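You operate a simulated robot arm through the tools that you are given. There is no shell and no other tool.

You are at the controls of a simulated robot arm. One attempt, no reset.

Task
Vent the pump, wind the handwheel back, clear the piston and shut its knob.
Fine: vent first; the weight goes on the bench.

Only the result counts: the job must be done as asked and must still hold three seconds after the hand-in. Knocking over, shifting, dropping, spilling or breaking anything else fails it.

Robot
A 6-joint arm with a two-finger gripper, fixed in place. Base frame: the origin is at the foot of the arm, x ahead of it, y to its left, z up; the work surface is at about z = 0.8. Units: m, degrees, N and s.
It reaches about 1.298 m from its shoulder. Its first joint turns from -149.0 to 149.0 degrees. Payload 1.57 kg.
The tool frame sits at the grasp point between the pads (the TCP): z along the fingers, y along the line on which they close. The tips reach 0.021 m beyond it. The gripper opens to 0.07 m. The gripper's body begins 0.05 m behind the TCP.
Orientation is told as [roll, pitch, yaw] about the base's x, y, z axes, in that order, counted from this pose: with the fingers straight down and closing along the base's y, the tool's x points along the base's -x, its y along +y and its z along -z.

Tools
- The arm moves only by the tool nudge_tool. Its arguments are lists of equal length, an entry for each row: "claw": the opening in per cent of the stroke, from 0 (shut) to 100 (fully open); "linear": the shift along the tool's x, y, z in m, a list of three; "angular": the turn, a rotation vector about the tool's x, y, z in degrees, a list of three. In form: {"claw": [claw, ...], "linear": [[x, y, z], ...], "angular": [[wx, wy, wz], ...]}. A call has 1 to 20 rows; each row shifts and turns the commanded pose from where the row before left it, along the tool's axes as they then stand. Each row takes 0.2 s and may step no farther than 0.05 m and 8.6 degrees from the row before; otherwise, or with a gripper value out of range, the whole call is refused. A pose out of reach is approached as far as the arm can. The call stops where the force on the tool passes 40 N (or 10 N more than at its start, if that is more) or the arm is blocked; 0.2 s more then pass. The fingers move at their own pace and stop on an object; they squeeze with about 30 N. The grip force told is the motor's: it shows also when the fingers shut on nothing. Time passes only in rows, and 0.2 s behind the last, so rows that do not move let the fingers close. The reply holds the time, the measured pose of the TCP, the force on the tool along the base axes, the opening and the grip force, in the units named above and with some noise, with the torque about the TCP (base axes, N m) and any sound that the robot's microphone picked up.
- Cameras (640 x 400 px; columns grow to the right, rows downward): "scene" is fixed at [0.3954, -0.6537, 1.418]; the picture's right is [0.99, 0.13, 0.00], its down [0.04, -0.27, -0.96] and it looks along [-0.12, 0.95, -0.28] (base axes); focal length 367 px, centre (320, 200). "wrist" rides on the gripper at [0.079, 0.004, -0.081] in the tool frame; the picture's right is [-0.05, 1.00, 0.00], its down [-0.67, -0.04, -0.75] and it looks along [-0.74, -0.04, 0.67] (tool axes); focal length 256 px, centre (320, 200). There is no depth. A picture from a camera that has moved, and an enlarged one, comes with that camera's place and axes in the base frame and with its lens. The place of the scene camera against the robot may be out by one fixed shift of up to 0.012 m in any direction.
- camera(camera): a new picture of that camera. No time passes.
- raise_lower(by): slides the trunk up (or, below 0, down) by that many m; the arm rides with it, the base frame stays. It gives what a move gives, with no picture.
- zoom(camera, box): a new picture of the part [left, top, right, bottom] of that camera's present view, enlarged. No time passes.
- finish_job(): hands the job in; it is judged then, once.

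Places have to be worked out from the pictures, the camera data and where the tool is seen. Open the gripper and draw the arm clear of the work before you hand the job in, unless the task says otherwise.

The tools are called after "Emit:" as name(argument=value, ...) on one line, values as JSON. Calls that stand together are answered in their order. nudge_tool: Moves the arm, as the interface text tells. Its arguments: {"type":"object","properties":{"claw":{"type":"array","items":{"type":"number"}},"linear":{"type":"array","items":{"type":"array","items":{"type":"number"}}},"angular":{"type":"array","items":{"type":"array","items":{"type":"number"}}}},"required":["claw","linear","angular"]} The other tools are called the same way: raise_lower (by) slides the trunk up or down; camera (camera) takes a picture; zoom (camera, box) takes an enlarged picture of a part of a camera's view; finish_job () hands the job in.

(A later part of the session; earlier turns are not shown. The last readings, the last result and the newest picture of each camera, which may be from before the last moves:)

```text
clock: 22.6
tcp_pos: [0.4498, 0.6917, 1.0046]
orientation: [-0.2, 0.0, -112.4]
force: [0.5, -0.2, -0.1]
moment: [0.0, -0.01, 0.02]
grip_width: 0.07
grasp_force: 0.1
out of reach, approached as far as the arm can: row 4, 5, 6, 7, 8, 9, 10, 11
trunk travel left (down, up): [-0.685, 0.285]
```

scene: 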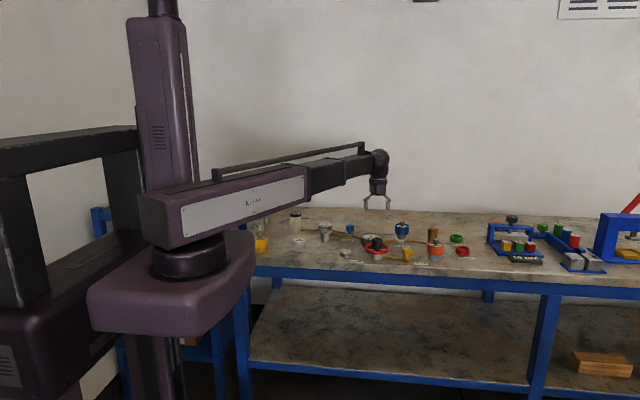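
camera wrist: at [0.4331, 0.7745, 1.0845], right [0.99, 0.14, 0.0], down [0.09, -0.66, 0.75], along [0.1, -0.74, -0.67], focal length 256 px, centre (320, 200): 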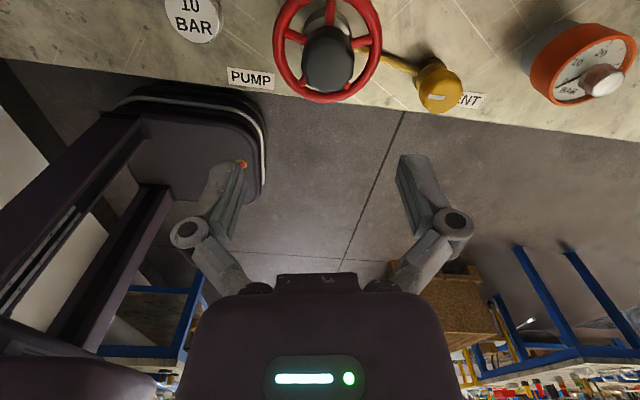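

The yaw limit is about −112° here, so counter-clockwise strokes from there can be long. I'll back off the limit by 4°, centre on the hub, and lower so the finger tips end just above the spokes (TCP z ≈ 0.872).

Emit:
nudge_tool(claw=[100, 100, 100], linear=[[0, 0, 0], [0.003, -0.002, 0], [0, 0, 0]], angular=[[0, 0, -4], [0, 0, 0], [0, 0, 0]])

Emit:
raise_lower(by=-0.1)

Emit:
camera(camera="wrist")

Emit:
zoom(camera="scene", box=[340, 200, 420, 270])

```text
clock: 23.4
tcp_pos: [0.4478, 0.6947, 1.0034]
orientation: [-0.1, 0.0, -108.4]
force: [-0.1, 1.0, -0.1]
moment: [-0.03, 0.01, 0.01]
grip_width: 0.07
grasp_force: 0.1
trunk travel left (down, up): [-0.685, 0.285]
```

```text
clock: 24.8
tcp_pos: [0.4484, 0.6946, 0.9036]
orientation: [-0.1, 0.0, -108.3]
force: [0.6, 0.0, -0.2]
moment: [0.02, 0.01, -0.01]
grip_width: 0.0699
grasp_force: 0.0
trunk travel left (down, up): [-0.585, 0.385]
```

```text
taken
camera wrist: at [0.4775, 0.7699, 0.9848], right [0.93, -0.37, 0.0], down [-0.24, -0.62, 0.74], along [-0.27, -0.69, -0.67], focal length 256 px, centre (320, 200)
```

wrist: 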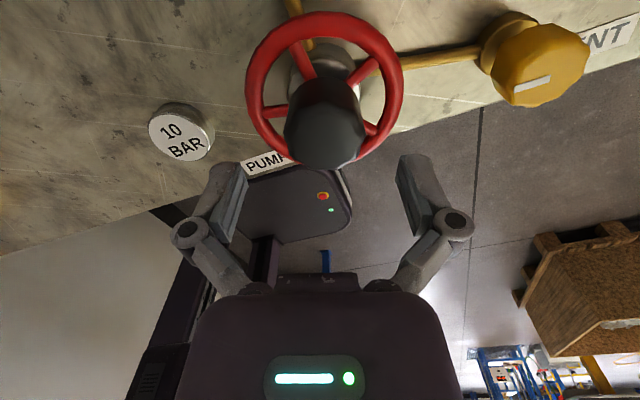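

```text
5.71 times, centred on (380, 235) of scene
camera zoom: at [0.3954, -0.6537, 1.418], right [0.99, 0.13, 0.0], down [0.04, -0.27, -0.96], along [-0.12, 0.95, -0.28], focal length 2097 px, centre (-23, 0)
```

zoom: 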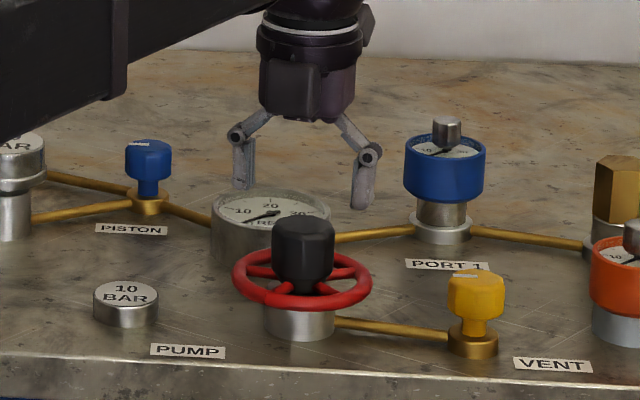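

I'll zoom in to pinpoint the hub's top centre relative to the fingers.

Emit:
zoom(camera="wrist", box=[230, 0, 420, 190])

```text
2.11 times, centred on (325, 95) of wrist
camera zoom: at [0.4775, 0.7699, 0.9848], right [0.93, -0.37, 0.0], down [-0.24, -0.62, 0.74], along [-0.27, -0.69, -0.67], focal length 539 px, centre (310, 421)
```

zoom: 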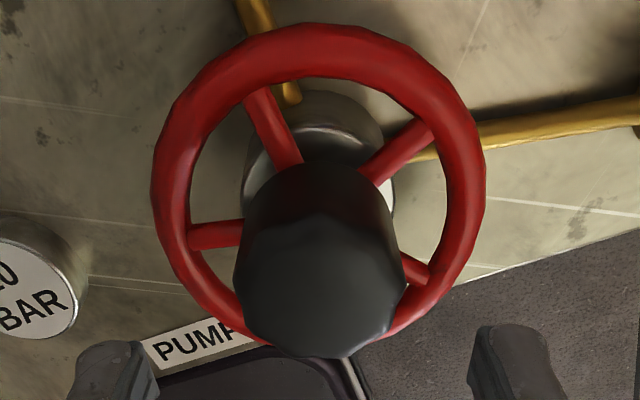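

The hub centre works out near (0.451, 0.697), 2–3 mm off the TCP. I'll correct that and lower to about z 0.872.

Emit:
nudge_tool(claw=[100, 100], linear=[[0.002, 0.002, 0], [0, 0, 0]], angular=[[0, 0, 0], [0, 0, 0]])

Emit:
raise_lower(by=-0.032)

Emit:
camera(camera="wrist")

Emit:
zoom(camera="scene", box=[350, 225, 400, 265])

```text
clock: 25.4
tcp_pos: [0.4516, 0.6974, 0.9041]
orientation: [-0.2, 0.0, -108.4]
force: [-0.2, -0.4, 0.5]
moment: [0.02, 0.0, 0.03]
grip_width: 0.0702
grasp_force: 0.1
trunk travel left (down, up): [-0.585, 0.385]
```

```text
clock: 26.1
tcp_pos: [0.4508, 0.6967, 0.8732]
orientation: [-0.1, 0.0, -108.3]
force: [0.5, 0.0, -0.6]
moment: [-0.03, -0.02, 0.03]
grip_width: 0.0701
grasp_force: 0.0
trunk travel left (down, up): [-0.553, 0.417]
```

```text
taken
camera wrist: at [0.48, 0.7712, 0.9527], right [0.93, -0.37, 0.0], down [-0.24, -0.62, 0.74], along [-0.27, -0.69, -0.67], focal length 256 px, centre (320, 200)
```

wrist: 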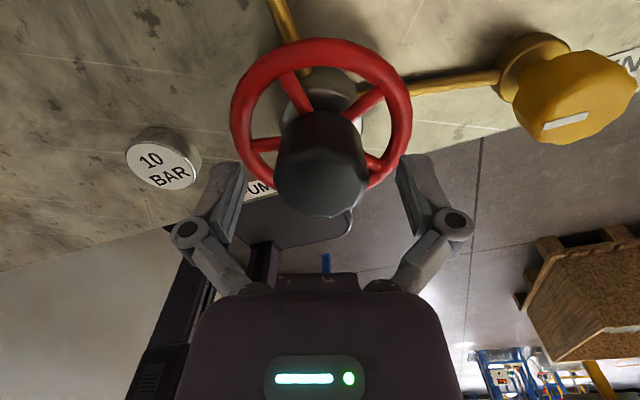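

```text
10.00 times, centred on (375, 245) of scene
camera zoom: at [0.3954, -0.6537, 1.418], right [0.99, 0.13, 0.0], down [0.04, -0.27, -0.96], along [-0.12, 0.95, -0.28], focal length 3669 px, centre (-230, -250)
```

zoom: 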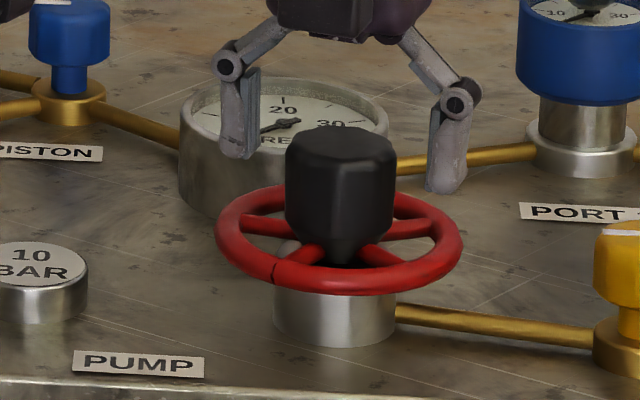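

The fingers straddle the hub with tips clear above the rim. I'll close gently on the hub and check the contact.

Emit:
nudge_tool(claw=[50, 30, 30, 30], linear=[[0, 0, 0], [0, 0, 0], [0, 0, 0], [0, 0, 0]], angular=[[0, 0, 0], [0, 0, 0], [0, 0, 0], [0, 0, 0]])

Emit:
camera(camera="wrist")

Emit:
zoom(camera="scene", box=[350, 225, 400, 265])

```text
clock: 27.1
tcp_pos: [0.4504, 0.6971, 0.8726]
orientation: [-0.1, 0.0, -108.5]
force: [4.9, 0.6, 6.7]
moment: [-0.05, -0.31, -0.01]
grip_width: 0.041
grasp_force: 32.4
trunk travel left (down, up): [-0.553, 0.417]
```

```text
taken
camera wrist: at [0.4804, 0.771, 0.953], right [0.93, -0.37, 0.0], down [-0.24, -0.62, 0.74], along [-0.27, -0.69, -0.67], focal length 256 px, centre (320, 200)
```

wrist: 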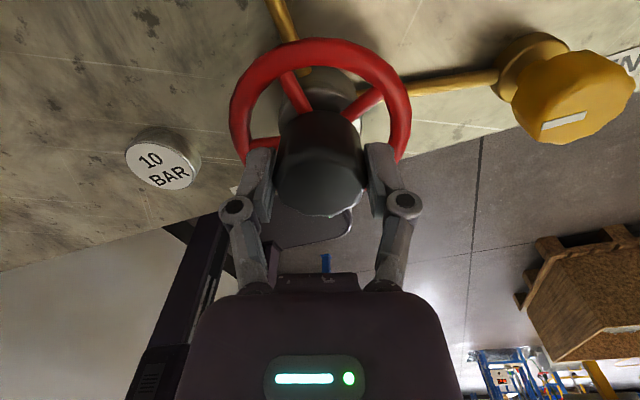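

```text
10.00 times, centred on (375, 245) of scene
camera zoom: at [0.3954, -0.6537, 1.418], right [0.99, 0.13, 0.0], down [0.04, -0.27, -0.96], along [-0.12, 0.95, -0.28], focal length 3669 px, centre (-230, -250)
```

zoom: 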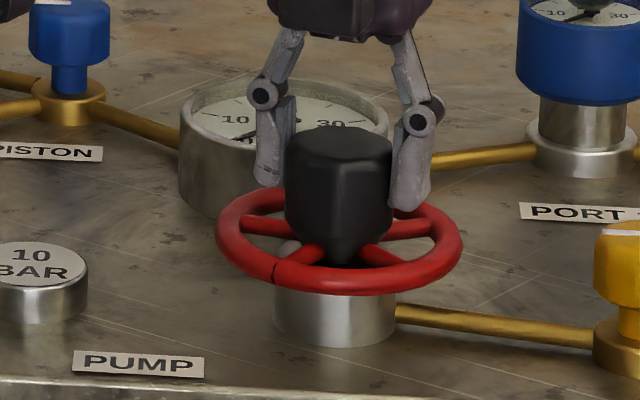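

Firm grip on the hub at 41 mm with low side forces. I'll turn counter-clockwise (the usual unwinding direction) about 16° and watch the torque and the rim mark.

Emit:
nudge_tool(claw=[30, 30, 30], linear=[[0, 0, 0], [0, 0, 0], [0, 0, 0]], angular=[[0, 0, -8], [0, 0, -8], [0, 0, 0]])

Emit:
zoom(camera="scene", box=[350, 225, 400, 265])

Emit:
camera(camera="wrist")

```text
clock: 27.9
tcp_pos: [0.4497, 0.6963, 0.873]
orientation: [-0.1, 0.0, -92.3]
force: [5.9, 3.2, 9.7]
moment: [-0.69, -0.01, 0.03]
grip_width: 0.0413
grasp_force: 31.9
trunk travel left (down, up): [-0.553, 0.417]
```

```text
10.00 times, centred on (375, 245) of scene
camera zoom: at [0.3954, -0.6537, 1.418], right [0.99, 0.13, 0.0], down [0.04, -0.27, -0.96], along [-0.12, 0.95, -0.28], focal length 3669 px, centre (-230, -250)
```

zoom: 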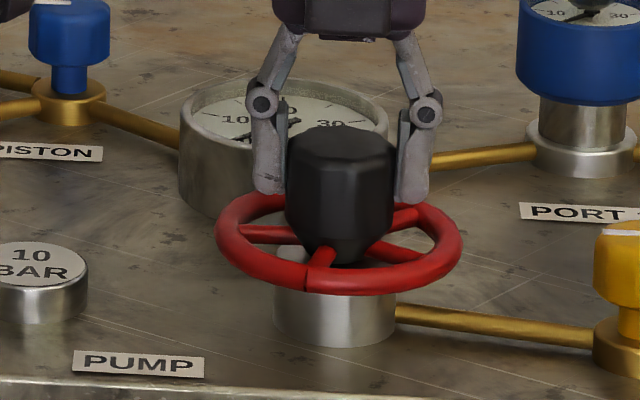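

```text
taken
camera wrist: at [0.4583, 0.7763, 0.953], right [1.0, -0.09, 0.0], down [-0.06, -0.67, 0.74], along [-0.07, -0.74, -0.67], focal length 256 px, centre (320, 200)
```

wrist: 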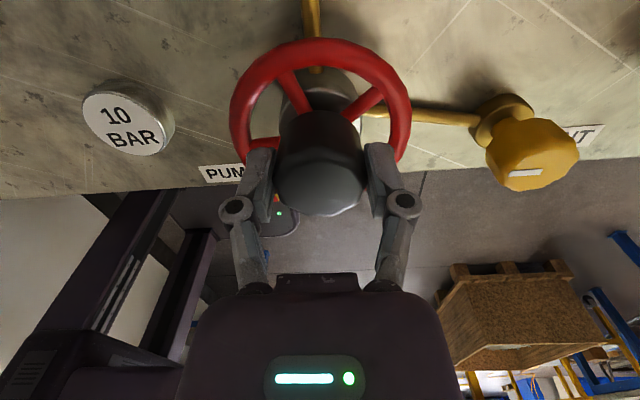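

The wheel follows the gripper counter-clockwise with almost no resistance about z. I'll continue 24° at a time, watching for a stop.

Emit:
nudge_tool(claw=[30, 30, 30, 30], linear=[[0, 0, 0], [0, 0, 0], [0, 0, 0], [0, 0, 0]], angular=[[0, 0, -8], [0, 0, -8], [0, 0, -8], [0, 0, 0]])

Emit:
zoom(camera="scene", box=[350, 225, 400, 265])

```text
clock: 28.9
tcp_pos: [0.4491, 0.6976, 0.872]
orientation: [0.0, 0.1, -68.4]
force: [-2.7, -0.1, 4.3]
moment: [-0.42, -0.19, -0.01]
grip_width: 0.0412
grasp_force: 32.0
trunk travel left (down, up): [-0.553, 0.417]
```

```text
10.00 times, centred on (375, 245) of scene
camera zoom: at [0.3954, -0.6537, 1.418], right [0.99, 0.13, 0.0], down [0.04, -0.27, -0.96], along [-0.12, 0.95, -0.28], focal length 3669 px, centre (-230, -250)
```

zoom: 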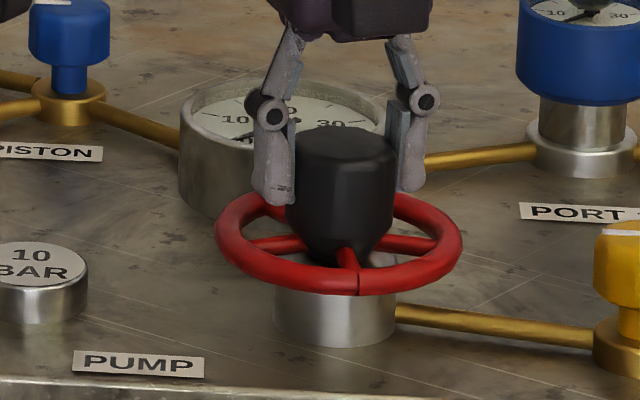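

No stop yet, and the rim mark has passed the front. Torque about z is still near zero, so I'll continue in a longer stroke.

Emit:
nudge_tool(claw=[30, 30, 30, 30, 30, 30, 30, 30, 30, 30], linear=[[0, 0, 0], [0, 0, 0], [0, 0, 0], [0, 0, 0], [0, 0, 0], [0, 0, 0], [0, 0, 0], [0, 0, 0], [0, 0, 0], [0, 0, 0]], angular=[[0, 0, -8], [0, 0, -8], [0, 0, -8], [0, 0, -8], [0, 0, -8], [0, 0, -8], [0, 0, -8], [0, 0, -8], [0, 0, -8], [0, 0, 0]])

Emit:
zoom(camera="scene", box=[350, 225, 400, 265])

Emit:
camera(camera="wrist")

```text
clock: 31.1
tcp_pos: [0.4498, 0.6951, 0.8732]
orientation: [0.0, 0.1, 3.6]
force: [-9.3, -24.0, -12.3]
moment: [-0.28, -0.57, 0.0]
grip_width: 0.0407
grasp_force: 32.4
trunk travel left (down, up): [-0.553, 0.417]
```

```text
10.00 times, centred on (375, 245) of scene
camera zoom: at [0.3954, -0.6537, 1.418], right [0.99, 0.13, 0.0], down [0.04, -0.27, -0.96], along [-0.12, 0.95, -0.28], focal length 3669 px, centre (-230, -250)
```

zoom: 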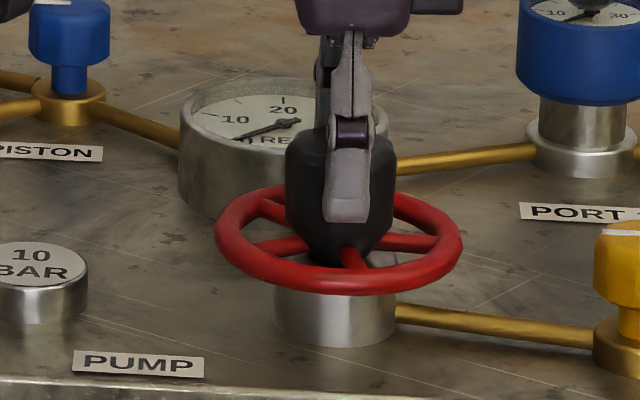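

```text
taken
camera wrist: at [0.3712, 0.6949, 0.9535], right [-0.01, 1.0, 0.0], down [0.67, 0.01, 0.74], along [0.74, 0.01, -0.67], focal length 256 px, centre (320, 200)
```

wrist: 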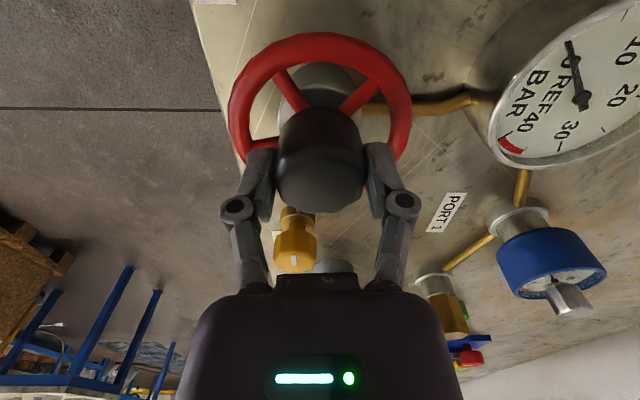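

The wheel keeps following, but there's a 24 N side load from a ~3 mm centring error in y. I'll correct it and continue.

Emit:
nudge_tool(claw=[30, 30, 30], linear=[[0.001, -0.0015, 0], [0, -0.0015, 0], [0, 0, 0]], angular=[[0, 0, 0], [0, 0, 0], [0, 0, 0]])

Emit:
nudge_tool(claw=[30, 30, 30, 30, 30, 30, 30, 30, 30, 30], linear=[[0, 0, 0], [0, 0, 0], [0, 0, 0], [0, 0, 0], [0, 0, 0], [0, 0, 0], [0, 0, 0], [0, 0, 0], [0, 0, 0], [0, 0, 0]], angular=[[0, 0, -8], [0, 0, -8], [0, 0, -8], [0, 0, -8], [0, 0, -8], [0, 0, -8], [0, 0, -8], [0, 0, -8], [0, 0, -8], [0, 0, 0]])

Emit:
zoom(camera="scene", box=[350, 225, 400, 265])

Emit:
camera(camera="wrist")

```text
clock: 31.9
tcp_pos: [0.4506, 0.6949, 0.8729]
orientation: [0.4, -0.1, 3.6]
force: [5.9, 1.0, 11.4]
moment: [-0.19, 0.66, 0.0]
grip_width: 0.0406
grasp_force: 31.7
trunk travel left (down, up): [-0.553, 0.417]
```

```text
clock: 34.1
tcp_pos: [0.4482, 0.6936, 0.8717]
orientation: [0.1, 0.0, 75.6]
force: [1.9, -1.2, -1.5]
moment: [-0.09, -0.06, -0.32]
grip_width: 0.0412
grasp_force: 32.0
trunk travel left (down, up): [-0.553, 0.417]
```

```text
10.00 times, centred on (375, 245) of scene
camera zoom: at [0.3954, -0.6537, 1.418], right [0.99, 0.13, 0.0], down [0.04, -0.27, -0.96], along [-0.12, 0.95, -0.28], focal length 3669 px, centre (-230, -250)
```

zoom: 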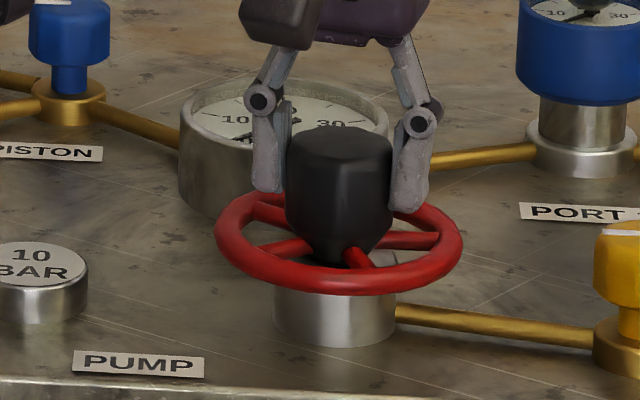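

```text
taken
camera wrist: at [0.4267, 0.6185, 0.9525], right [-0.95, 0.3, 0.0], down [0.2, 0.64, 0.75], along [0.22, 0.71, -0.67], focal length 256 px, centre (320, 200)
```

wrist: 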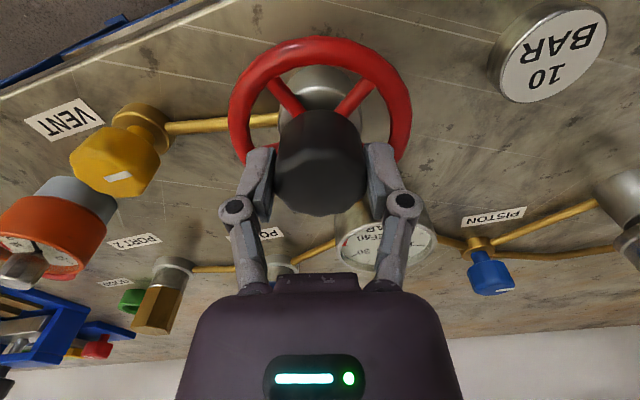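

Torque about z is now −0.32 N·m, so the wheel may have hit its back stop after about half a turn. I'll push 6° more to confirm.

Emit:
nudge_tool(claw=[30, 30], linear=[[0, 0, 0], [0, 0, 0]], angular=[[0, 0, -6], [0, 0, 0]])

Emit:
zoom(camera="scene", box=[350, 225, 400, 265])

Emit:
camera(camera="wrist")

```text
clock: 34.7
tcp_pos: [0.4497, 0.6929, 0.8724]
orientation: [0.1, 0.0, 81.7]
force: [3.9, -1.6, 1.1]
moment: [-0.17, -0.05, -0.59]
grip_width: 0.041
grasp_force: 32.1
trunk travel left (down, up): [-0.553, 0.417]
```

```text
10.00 times, centred on (375, 245) of scene
camera zoom: at [0.3954, -0.6537, 1.418], right [0.99, 0.13, 0.0], down [0.04, -0.27, -0.96], along [-0.12, 0.95, -0.28], focal length 3669 px, centre (-230, -250)
```

zoom: 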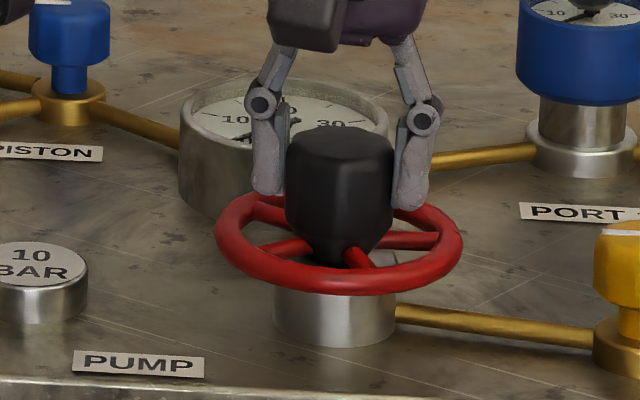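

```text
taken
camera wrist: at [0.4347, 0.6162, 0.9526], right [-0.98, 0.2, 0.0], down [0.13, 0.65, 0.75], along [0.15, 0.73, -0.67], focal length 256 px, centre (320, 200)
```

wrist: 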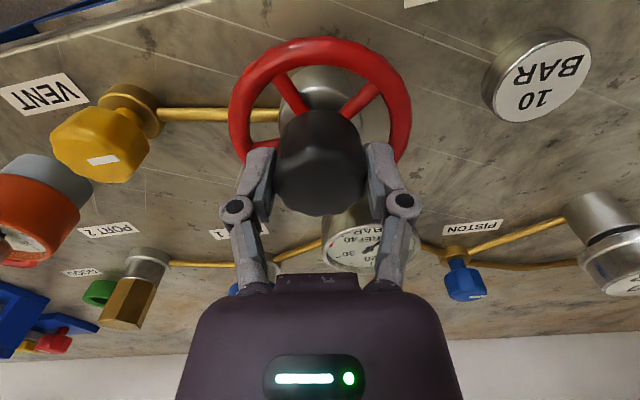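

Torque climbed to −0.59 N·m while the wheel stayed still, so it's at its counter-clockwise stop after about 180°. I'll release the hub and raise clear.

Emit:
nudge_tool(claw=[90, 90, 90], linear=[[0, 0, 0], [0, 0, 0], [0, 0, 0]], angular=[[0, 0, 0], [0, 0, 0], [0, 0, 0]])

Emit:
raise_lower(by=0.13)

Emit:
camera(camera="wrist")

Emit:
zoom(camera="scene", box=[350, 225, 400, 265])

```text
clock: 35.5
tcp_pos: [0.4489, 0.6938, 0.8727]
orientation: [0.1, -0.1, 81.5]
force: [-0.5, 0.3, 1.0]
moment: [-0.02, -0.02, 0.0]
grip_width: 0.063
grasp_force: 0.1
trunk travel left (down, up): [-0.553, 0.417]
```

```text
clock: 37.1
tcp_pos: [0.45, 0.6941, 1.0025]
orientation: [0.1, 0.0, 81.7]
force: [-0.3, 0.7, 0.2]
moment: [0.02, 0.01, -0.01]
grip_width: 0.0631
grasp_force: 0.1
trunk travel left (down, up): [-0.683, 0.287]
```

```text
taken
camera wrist: at [0.4342, 0.6166, 1.0824], right [-0.98, 0.2, 0.0], down [0.13, 0.65, 0.75], along [0.15, 0.73, -0.67], focal length 256 px, centre (320, 200)
```

wrist: 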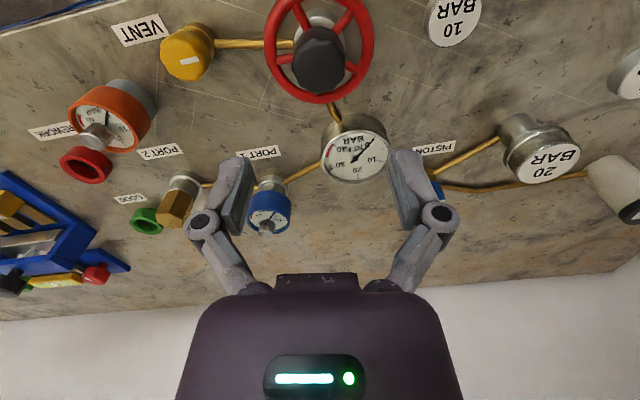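

```text
10.00 times, centred on (375, 245) of scene
camera zoom: at [0.3954, -0.6537, 1.418], right [0.99, 0.13, 0.0], down [0.04, -0.27, -0.96], along [-0.12, 0.95, -0.28], focal length 3669 px, centre (-230, -250)
```

zoom: 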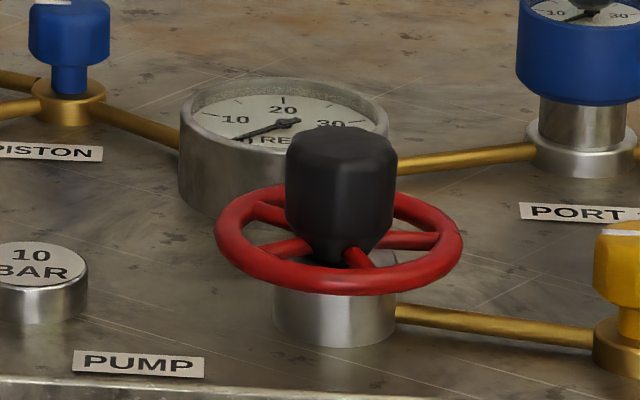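

The handwheel is free and stationary with the gauge at 0. Now I'll look at the piston and the 20 BAR weight.

Emit:
zoom(camera="scene", box=[270, 200, 370, 265])

Emit:
zoom(camera="scene", box=[310, 215, 350, 250])

Emit:
zoom(camera="wrist", box=[400, 90, 640, 240])

```text
6.15 times, centred on (320, 232) of scene
camera zoom: at [0.3954, -0.6537, 1.418], right [0.99, 0.13, 0.0], down [0.04, -0.27, -0.96], along [-0.12, 0.95, -0.28], focal length 2258 px, centre (320, 0)
```

zoom: 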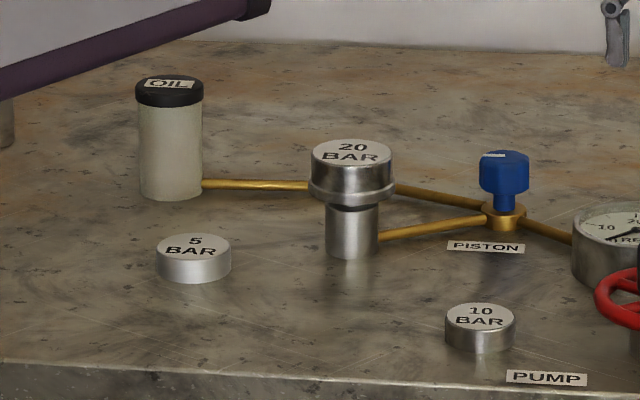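

```text
11.43 times, centred on (330, 232) of scene
camera zoom: at [0.3954, -0.6537, 1.418], right [0.99, 0.13, 0.0], down [0.04, -0.27, -0.96], along [-0.12, 0.95, -0.28], focal length 4193 px, centre (206, -171)
```

zoom: 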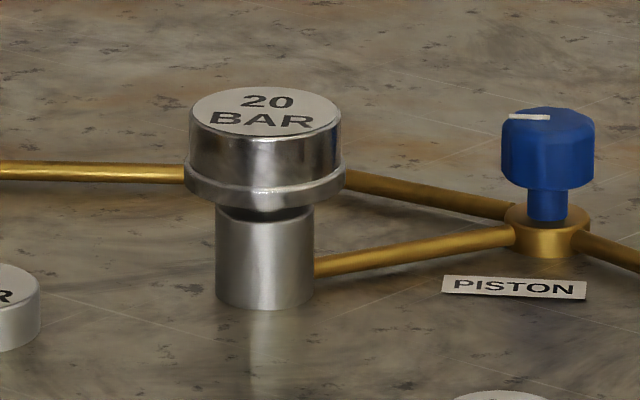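

```text
2.67 times, centred on (520, 165) of wrist
camera zoom: at [0.4342, 0.6166, 1.0824], right [-0.98, 0.2, 0.0], down [0.13, 0.65, 0.75], along [0.15, 0.73, -0.67], focal length 683 px, centre (-213, 293)
```

zoom: 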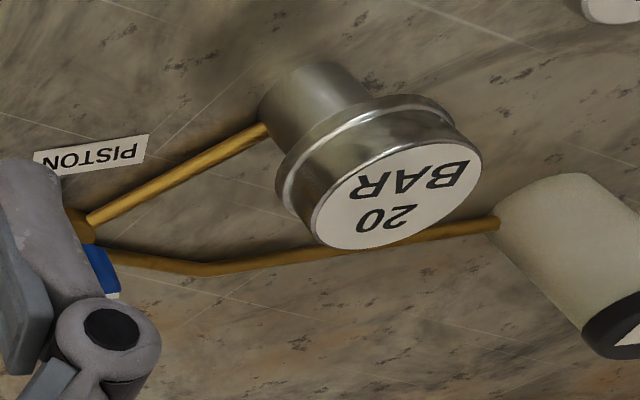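

The weight is about 57 mm across and sits on the piston's slightly wider flange, with its top near z 0.87. I estimate the piston at about (0.230, 0.838), so I'll move above it at the current height.

Emit:
nudge_tool(claw=[100, 100, 100, 100, 100, 100, 100], linear=[[-0.0185, 0.03975, 0], [-0.0185, 0.03975, 0], [-0.0185, 0.03975, 0], [-0.0185, 0.03975, 0], [-0.0185, 0.03975, 0], [-0.0185, 0.03975, 0], [0, 0, 0]], angular=[[0, 0, 0], [0, 0, 0], [0, 0, 0], [0, 0, 0], [0, 0, 0], [0, 0, 0], [0, 0, 0]])

Emit:
camera(camera="wrist")

Emit:
camera(camera="scene")

```text
clock: 38.7
tcp_pos: [0.2303, 0.8379, 1.0026]
orientation: [0.1, -0.1, 81.5]
force: [0.0, -0.4, 0.6]
moment: [0.0, -0.02, -0.02]
grip_width: 0.0699
grasp_force: 0.1
trunk travel left (down, up): [-0.683, 0.287]
```

```text
taken
camera wrist: at [0.2138, 0.7609, 1.0825], right [-0.98, 0.2, 0.0], down [0.13, 0.65, 0.75], along [0.15, 0.73, -0.67], focal length 256 px, centre (320, 200)
```

wrist: 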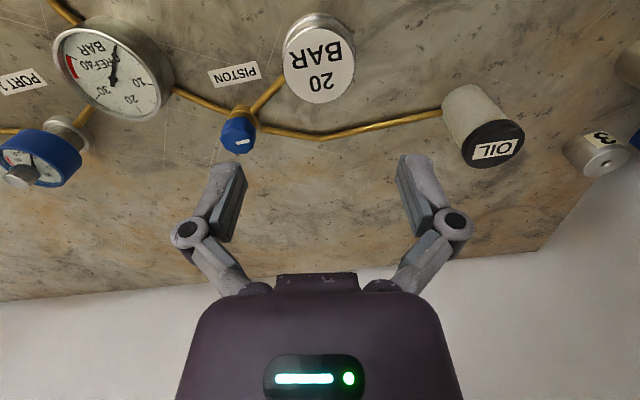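

```text
taken
```

scene: 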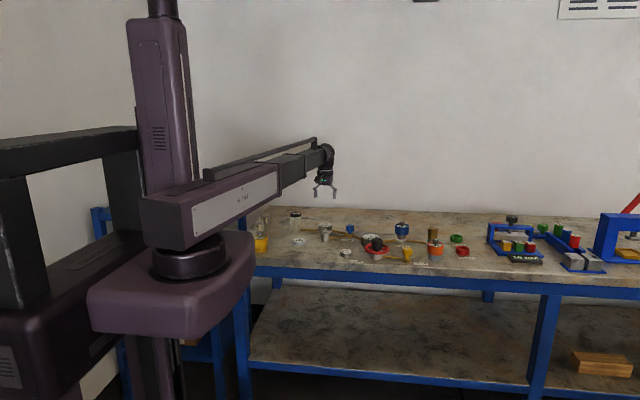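

The weight appears at the top of the wrist view. I'll zoom in to pinpoint its centre, and look at the piston knob too.

Emit:
zoom(camera="wrist", box=[260, 0, 380, 110])

Emit:
zoom(camera="wrist", box=[200, 80, 300, 165])

```text
3.64 times, centred on (320, 55) of wrist
camera zoom: at [0.2138, 0.7609, 1.0825], right [-0.98, 0.2, 0.0], down [0.13, 0.65, 0.75], along [0.15, 0.73, -0.67], focal length 931 px, centre (320, 727)
```

zoom: 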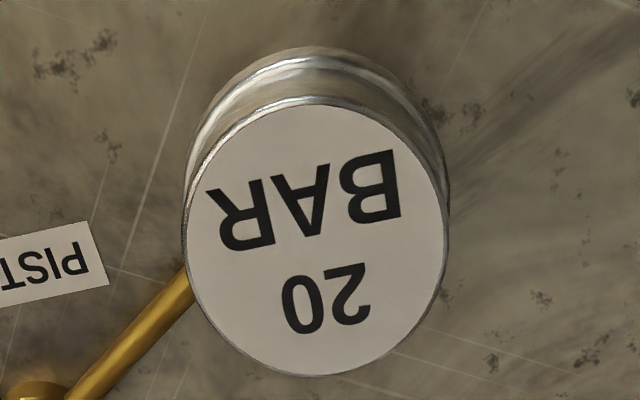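

```text
4.71 times, centred on (250, 122) of wrist
camera zoom: at [0.2138, 0.7609, 1.0825], right [-0.98, 0.2, 0.0], down [0.13, 0.65, 0.75], along [0.15, 0.73, -0.67], focal length 1205 px, centre (649, 565)
```

zoom: 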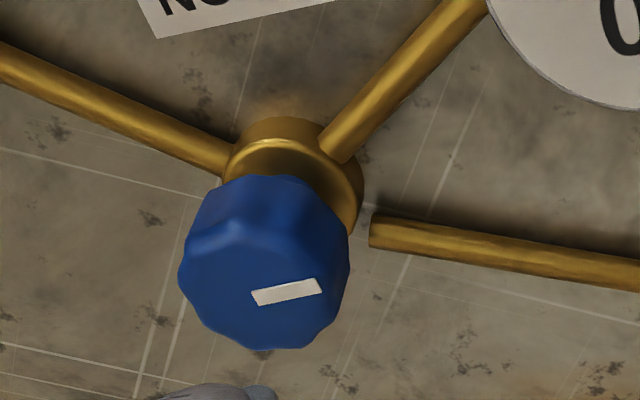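

The weight's centre is (0.2308, 0.8374), almost exactly below the TCP. I'll lower to about z 0.905 and check finger clearance around it.

Emit:
raise_lower(by=-0.098)

Emit:
camera(camera="wrist")

Emit:
zoom(camera="scene", box=[300, 205, 350, 250])

```text
clock: 40.0
tcp_pos: [0.2296, 0.8381, 0.903]
orientation: [0.2, -0.1, 81.6]
force: [0.3, -0.6, 0.3]
moment: [0.02, 0.02, 0.0]
grip_width: 0.0698
grasp_force: 0.1
trunk travel left (down, up): [-0.585, 0.385]
```

```text
taken
camera wrist: at [0.2142, 0.7607, 0.9846], right [-0.98, 0.2, 0.0], down [0.13, 0.65, 0.75], along [0.15, 0.73, -0.67], focal length 256 px, centre (320, 200)
```

wrist: 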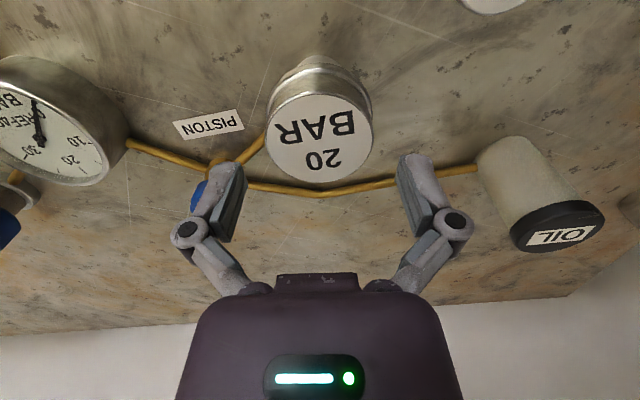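

```text
8.89 times, centred on (325, 228) of scene
camera zoom: at [0.3954, -0.6537, 1.418], right [0.99, 0.13, 0.0], down [0.04, -0.27, -0.96], along [-0.12, 0.95, -0.28], focal length 3261 px, centre (276, -44)
```

zoom: 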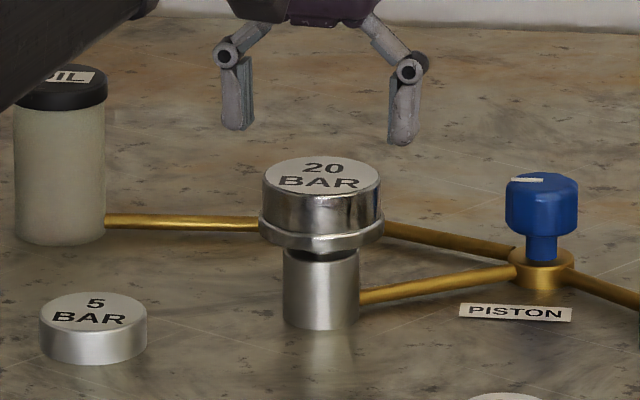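

From the scene view the tips are about 20 mm above the weight's top, and the weight is about 21 mm tall. Allowing for the tips dropping as they close, I'll lower 30 mm so they end a few mm above the flange.

Emit:
raise_lower(by=-0.03)

Emit:
camera(camera="wrist")

Emit:
zoom(camera="scene", box=[300, 205, 350, 250])

```text
clock: 40.8
tcp_pos: [0.2288, 0.8385, 0.8731]
orientation: [0.1, -0.1, 81.6]
force: [0.4, -0.4, 0.2]
moment: [0.02, 0.0, -0.01]
grip_width: 0.0698
grasp_force: 0.0
trunk travel left (down, up): [-0.555, 0.415]
```

```text
taken
camera wrist: at [0.2142, 0.7607, 0.9546], right [-0.98, 0.2, 0.0], down [0.13, 0.65, 0.75], along [0.15, 0.73, -0.67], focal length 256 px, centre (320, 200)
```

wrist: 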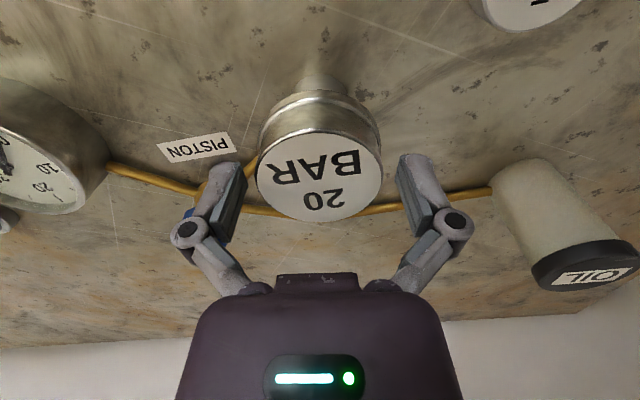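

```text
8.89 times, centred on (325, 228) of scene
camera zoom: at [0.3954, -0.6537, 1.418], right [0.99, 0.13, 0.0], down [0.04, -0.27, -0.96], along [-0.12, 0.95, -0.28], focal length 3261 px, centre (276, -44)
```

zoom: 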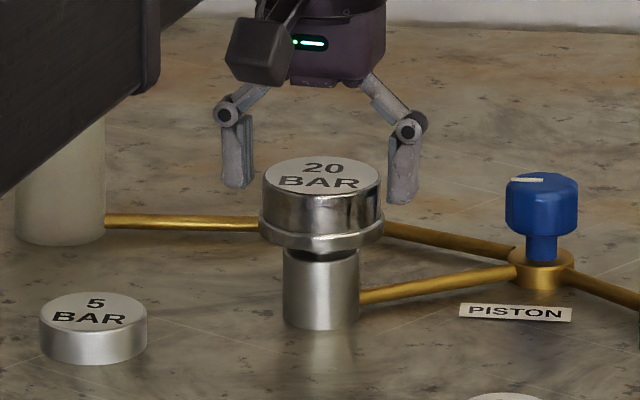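

Tip level is about 9 mm above the flange and within the weight's height. Closing now on the weight.

Emit:
nudge_tool(claw=[80, 60, 50, 50], linear=[[0, 0, 0], [0, 0, 0], [0, 0, 0], [0, 0, 0]], angular=[[0, 0, 0], [0, 0, 0], [0, 0, 0], [0, 0, 0]])

Emit:
camera(camera="wrist")

Emit:
zoom(camera="scene", box=[300, 205, 350, 250])

```text
clock: 41.8
tcp_pos: [0.2294, 0.8369, 0.874]
orientation: [0.1, -0.1, 81.7]
force: [2.1, -0.1, 2.2]
moment: [0.01, -0.01, 0.01]
grip_width: 0.0565
grasp_force: 29.5
trunk travel left (down, up): [-0.555, 0.415]
```

```text
taken
camera wrist: at [0.2144, 0.7607, 0.9546], right [-0.98, 0.2, 0.0], down [0.13, 0.65, 0.75], along [0.15, 0.73, -0.67], focal length 256 px, centre (320, 200)
```

wrist: 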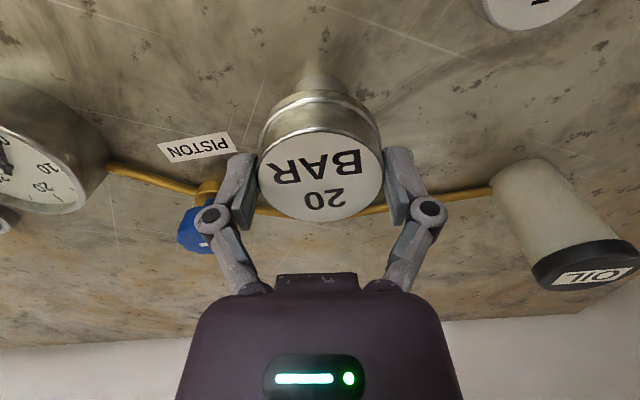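

```text
8.89 times, centred on (325, 228) of scene
camera zoom: at [0.3954, -0.6537, 1.418], right [0.99, 0.13, 0.0], down [0.04, -0.27, -0.96], along [-0.12, 0.95, -0.28], focal length 3261 px, centre (276, -44)
```

zoom: 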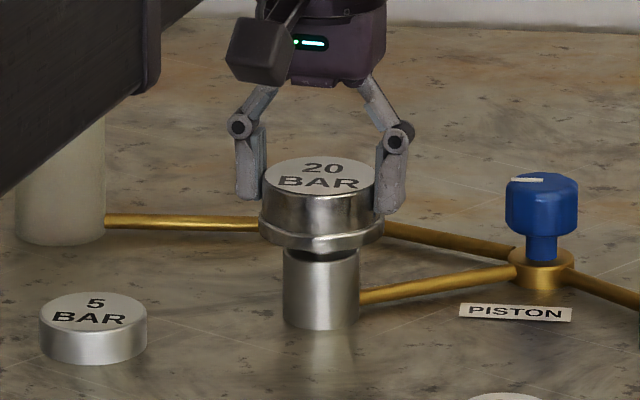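

Gripped at 56.5 mm with 29.5 N and the tips just above the flange. I'll lift 25 mm and check that only the weight comes up.

Emit:
raise_lower(by=0.025)

Emit:
zoom(camera="scene", box=[300, 205, 350, 250])

Emit:
camera(camera="wrist")

```text
clock: 42.5
tcp_pos: [0.2292, 0.8391, 0.899]
orientation: [0.0, 0.0, 81.6]
force: [0.0, -0.4, -3.8]
moment: [-0.02, 0.02, 0.0]
grip_width: 0.0564
grasp_force: 29.9
trunk travel left (down, up): [-0.58, 0.39]
```

```text
8.89 times, centred on (325, 228) of scene
camera zoom: at [0.3954, -0.6537, 1.418], right [0.99, 0.13, 0.0], down [0.04, -0.27, -0.96], along [-0.12, 0.95, -0.28], focal length 3261 px, centre (276, -44)
```

zoom: 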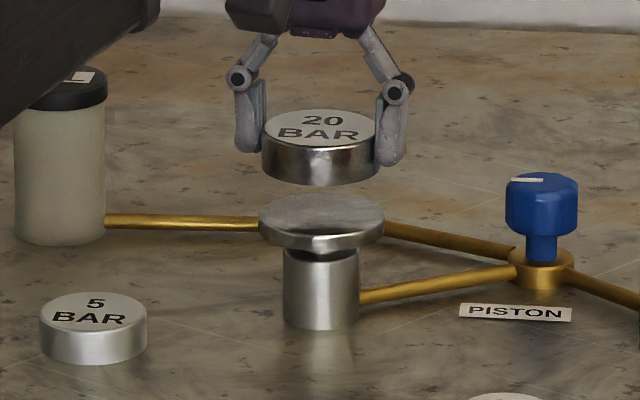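

```text
taken
camera wrist: at [0.2142, 0.7611, 0.9792], right [-0.98, 0.2, 0.0], down [0.13, 0.65, 0.75], along [0.15, 0.73, -0.67], focal length 256 px, centre (320, 200)
```

wrist: 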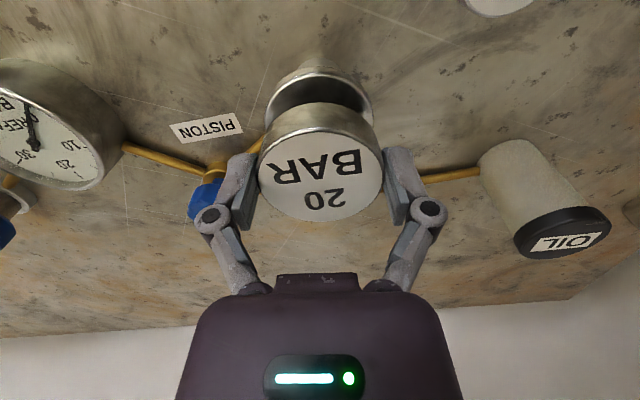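

The weight (about 0.39 kg) lifted cleanly, leaving the bare platform. I'll raise another 30 mm and carry it forward to clear bench space near (0.228, 0.735).

Emit:
raise_lower(by=0.03)

Emit:
nudge_tool(claw=[50, 50, 50, 50, 50], linear=[[0.025, -0.0035, 0], [0.026, -0.004, 0], [0.026, -0.004, 0], [0.025, -0.0035, 0], [0, 0, 0]], angular=[[0, 0, 0], [0, 0, 0], [0, 0, 0], [0, 0, 0], [0, 0, 0]])

Emit:
zoom(camera="scene", box=[280, 190, 380, 265])

Emit:
camera(camera="wrist")

```text
clock: 43.2
tcp_pos: [0.2295, 0.8383, 0.9297]
orientation: [0.1, 0.0, 81.5]
force: [0.6, -0.5, -4.2]
moment: [0.01, 0.04, 0.02]
grip_width: 0.0565
grasp_force: 30.3
trunk travel left (down, up): [-0.61, 0.36]
```

```text
clock: 44.4
tcp_pos: [0.2298, 0.7353, 0.9288]
orientation: [0.1, 0.0, 81.6]
force: [0.4, 0.3, -4.3]
moment: [-0.04, 0.02, -0.04]
grip_width: 0.0563
grasp_force: 30.6
trunk travel left (down, up): [-0.61, 0.36]
```

```text
5.33 times, centred on (330, 228) of scene
camera zoom: at [0.3954, -0.6537, 1.418], right [0.99, 0.13, 0.0], down [0.04, -0.27, -0.96], along [-0.12, 0.95, -0.28], focal length 1957 px, centre (267, 53)
```

zoom: 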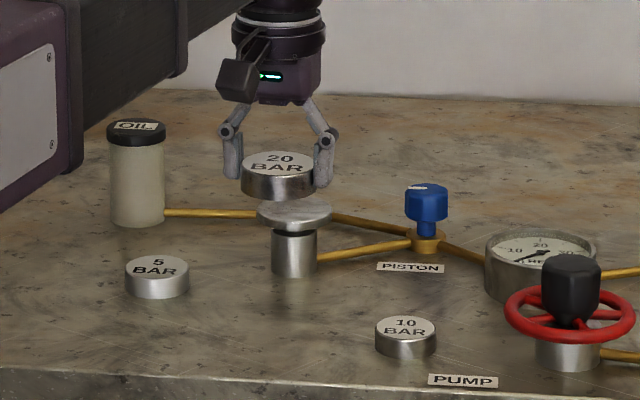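

```text
taken
camera wrist: at [0.2145, 0.6577, 1.0093], right [-0.98, 0.2, 0.0], down [0.13, 0.65, 0.75], along [0.15, 0.73, -0.67], focal length 256 px, centre (320, 200)
```

wrist: 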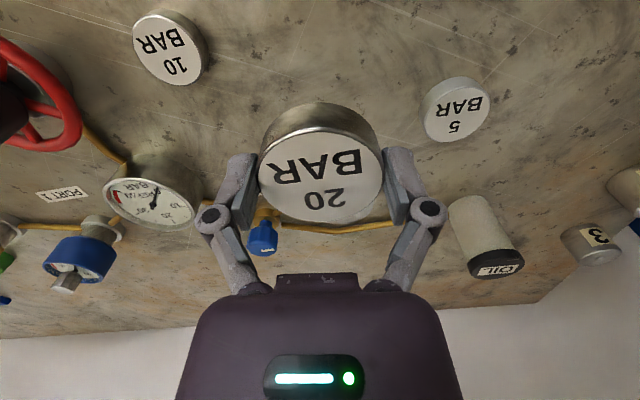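

The weight is over clear bench space between the 5 and 10 BAR weights. I'll lower most of the way, then finish in small steps while watching the vertical force.

Emit:
raise_lower(by=-0.088)

Emit:
zoom(camera="scene", box=[290, 210, 370, 265])

```text
clock: 45.7
tcp_pos: [0.2291, 0.7345, 0.8417]
orientation: [0.1, -0.1, 81.6]
force: [-0.1, 0.6, -3.3]
moment: [-0.01, -0.01, 0.03]
grip_width: 0.0563
grasp_force: 29.9
trunk travel left (down, up): [-0.522, 0.448]
```

```text
7.27 times, centred on (330, 238) of scene
camera zoom: at [0.3954, -0.6537, 1.418], right [0.99, 0.13, 0.0], down [0.04, -0.27, -0.96], along [-0.12, 0.95, -0.28], focal length 2668 px, centre (247, -73)
```

zoom: 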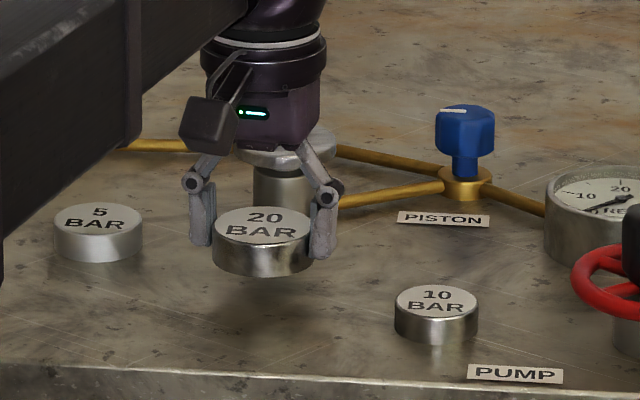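

Still hovering about 1 cm. Lowering in small steps.

Emit:
raise_lower(by=-0.006)

Emit:
raise_lower(by=-0.003)

Emit:
zoom(camera="scene", box=[290, 210, 370, 265])

```text
clock: 46.2
tcp_pos: [0.2304, 0.7357, 0.8352]
orientation: [0.1, 0.0, 81.6]
force: [0.3, 0.5, -4.3]
moment: [0.0, -0.02, 0.03]
grip_width: 0.0566
grasp_force: 30.1
trunk travel left (down, up): [-0.516, 0.454]
```

```text
clock: 46.7
tcp_pos: [0.2308, 0.733, 0.8304]
orientation: [0.1, 0.0, 81.6]
force: [-0.1, 0.1, -3.5]
moment: [0.01, 0.01, 0.01]
grip_width: 0.0565
grasp_force: 29.9
trunk travel left (down, up): [-0.513, 0.457]
```

```text
7.27 times, centred on (330, 238) of scene
camera zoom: at [0.3954, -0.6537, 1.418], right [0.99, 0.13, 0.0], down [0.04, -0.27, -0.96], along [-0.12, 0.95, -0.28], focal length 2668 px, centre (247, -73)
```

zoom: 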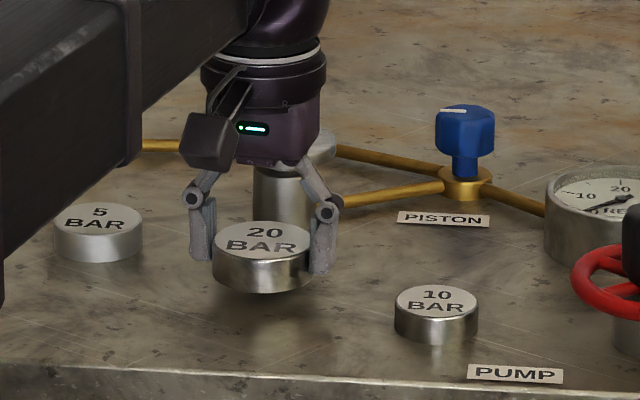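

The force still shows the full weight hanging, so there's no contact yet. Continuing in 2–3 mm steps.

Emit:
raise_lower(by=-0.003)

Emit:
raise_lower(by=-0.002)

Emit:
zoom(camera="scene", box=[300, 225, 350, 260])

```text
clock: 47.3
tcp_pos: [0.229, 0.7359, 0.83]
orientation: [0.1, 0.0, 81.7]
force: [0.4, -0.7, -5.0]
moment: [0.0, 0.0, 0.01]
grip_width: 0.0565
grasp_force: 30.1
trunk travel left (down, up): [-0.51, 0.46]
```

```text
clock: 47.8
tcp_pos: [0.2306, 0.7351, 0.8263]
orientation: [0.1, 0.0, 81.6]
force: [0.3, 0.1, -3.4]
moment: [-0.01, 0.0, -0.03]
grip_width: 0.0564
grasp_force: 29.7
trunk travel left (down, up): [-0.508, 0.462]
```

```text
11.43 times, centred on (325, 242) of scene
camera zoom: at [0.3954, -0.6537, 1.418], right [0.99, 0.13, 0.0], down [0.04, -0.27, -0.96], along [-0.12, 0.95, -0.28], focal length 4193 px, centre (263, -286)
```

zoom: 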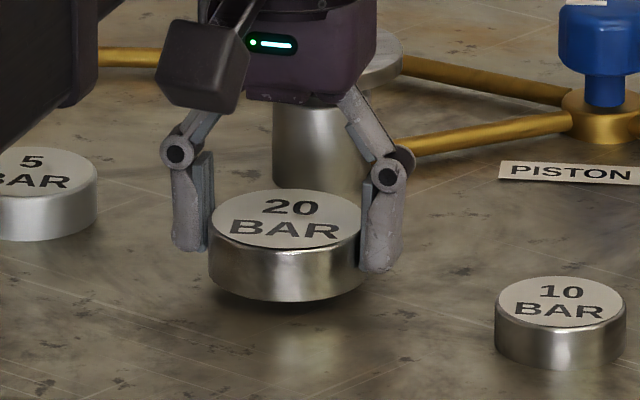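

Only a few millimetres left judging by the shadow gap. Stepping 1.5 mm at a time.

Emit:
raise_lower(by=-0.0015)

Emit:
raise_lower(by=-0.0015)

Emit:
zoom(camera="scene", box=[300, 225, 350, 260])

```text
clock: 48.3
tcp_pos: [0.229, 0.734, 0.8251]
orientation: [0.1, 0.0, 81.6]
force: [0.4, -1.2, -4.9]
moment: [-0.01, 0.01, 0.03]
grip_width: 0.0564
grasp_force: 30.2
trunk travel left (down, up): [-0.507, 0.463]
```

```text
clock: 48.8
tcp_pos: [0.2295, 0.735, 0.823]
orientation: [0.2, 0.0, 81.5]
force: [0.1, -0.7, -3.3]
moment: [-0.01, 0.01, 0.02]
grip_width: 0.0565
grasp_force: 29.8
trunk travel left (down, up): [-0.505, 0.465]
```

```text
11.43 times, centred on (325, 242) of scene
camera zoom: at [0.3954, -0.6537, 1.418], right [0.99, 0.13, 0.0], down [0.04, -0.27, -0.96], along [-0.12, 0.95, -0.28], focal length 4193 px, centre (263, -286)
```

zoom: 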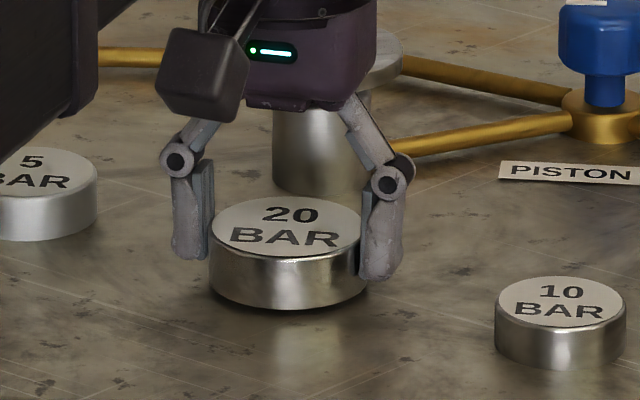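

Nearly touching now, so I'll use 1 mm steps until the load comes off.

Emit:
raise_lower(by=-0.001)

Emit:
raise_lower(by=-0.001)

Emit:
zoom(camera="scene", box=[300, 225, 350, 260])

```text
clock: 49.3
tcp_pos: [0.2301, 0.7338, 0.8231]
orientation: [0.0, 0.0, 81.7]
force: [-0.2, 0.8, -4.1]
moment: [-0.02, -0.01, 0.03]
grip_width: 0.0564
grasp_force: 29.9
trunk travel left (down, up): [-0.504, 0.466]
```

```text
clock: 49.8
tcp_pos: [0.2308, 0.735, 0.8218]
orientation: [0.1, 0.0, 81.7]
force: [0.9, 0.8, -3.6]
moment: [-0.01, 0.01, 0.0]
grip_width: 0.0562
grasp_force: 30.0
trunk travel left (down, up): [-0.503, 0.467]
```

```text
11.43 times, centred on (325, 242) of scene
camera zoom: at [0.3954, -0.6537, 1.418], right [0.99, 0.13, 0.0], down [0.04, -0.27, -0.96], along [-0.12, 0.95, -0.28], focal length 4193 px, centre (263, -286)
```

zoom: 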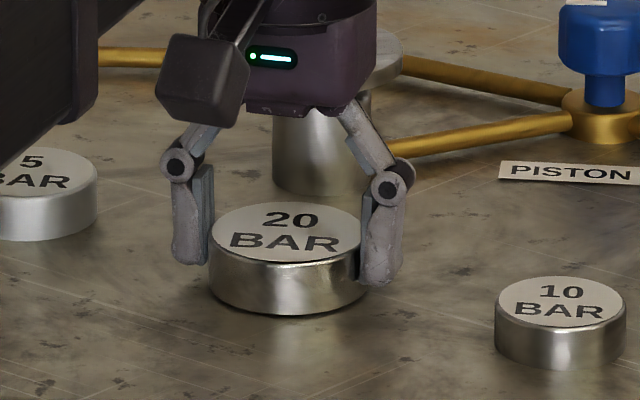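

The load is still hanging (−3.6 N). Two more 1 mm steps.

Emit:
raise_lower(by=-0.001)

Emit:
raise_lower(by=-0.001)

Emit:
zoom(camera="scene", box=[300, 225, 350, 260])

```text
clock: 50.3
tcp_pos: [0.2302, 0.7353, 0.8206]
orientation: [0.2, 0.0, 81.5]
force: [0.4, 0.1, -3.9]
moment: [-0.03, -0.05, 0.0]
grip_width: 0.0564
grasp_force: 29.5
trunk travel left (down, up): [-0.502, 0.468]
```

```text
clock: 50.8
tcp_pos: [0.2299, 0.7341, 0.821]
orientation: [0.1, -0.2, 81.6]
force: [1.5, 4.0, 8.5]
moment: [-0.09, -0.26, 0.05]
grip_width: 0.0566
grasp_force: 30.6
trunk travel left (down, up): [-0.501, 0.469]
```

```text
11.43 times, centred on (325, 242) of scene
camera zoom: at [0.3954, -0.6537, 1.418], right [0.99, 0.13, 0.0], down [0.04, -0.27, -0.96], along [-0.12, 0.95, -0.28], focal length 4193 px, centre (263, -286)
```

zoom: 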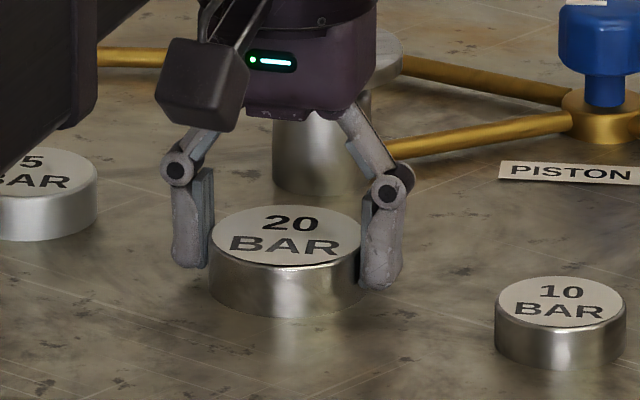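

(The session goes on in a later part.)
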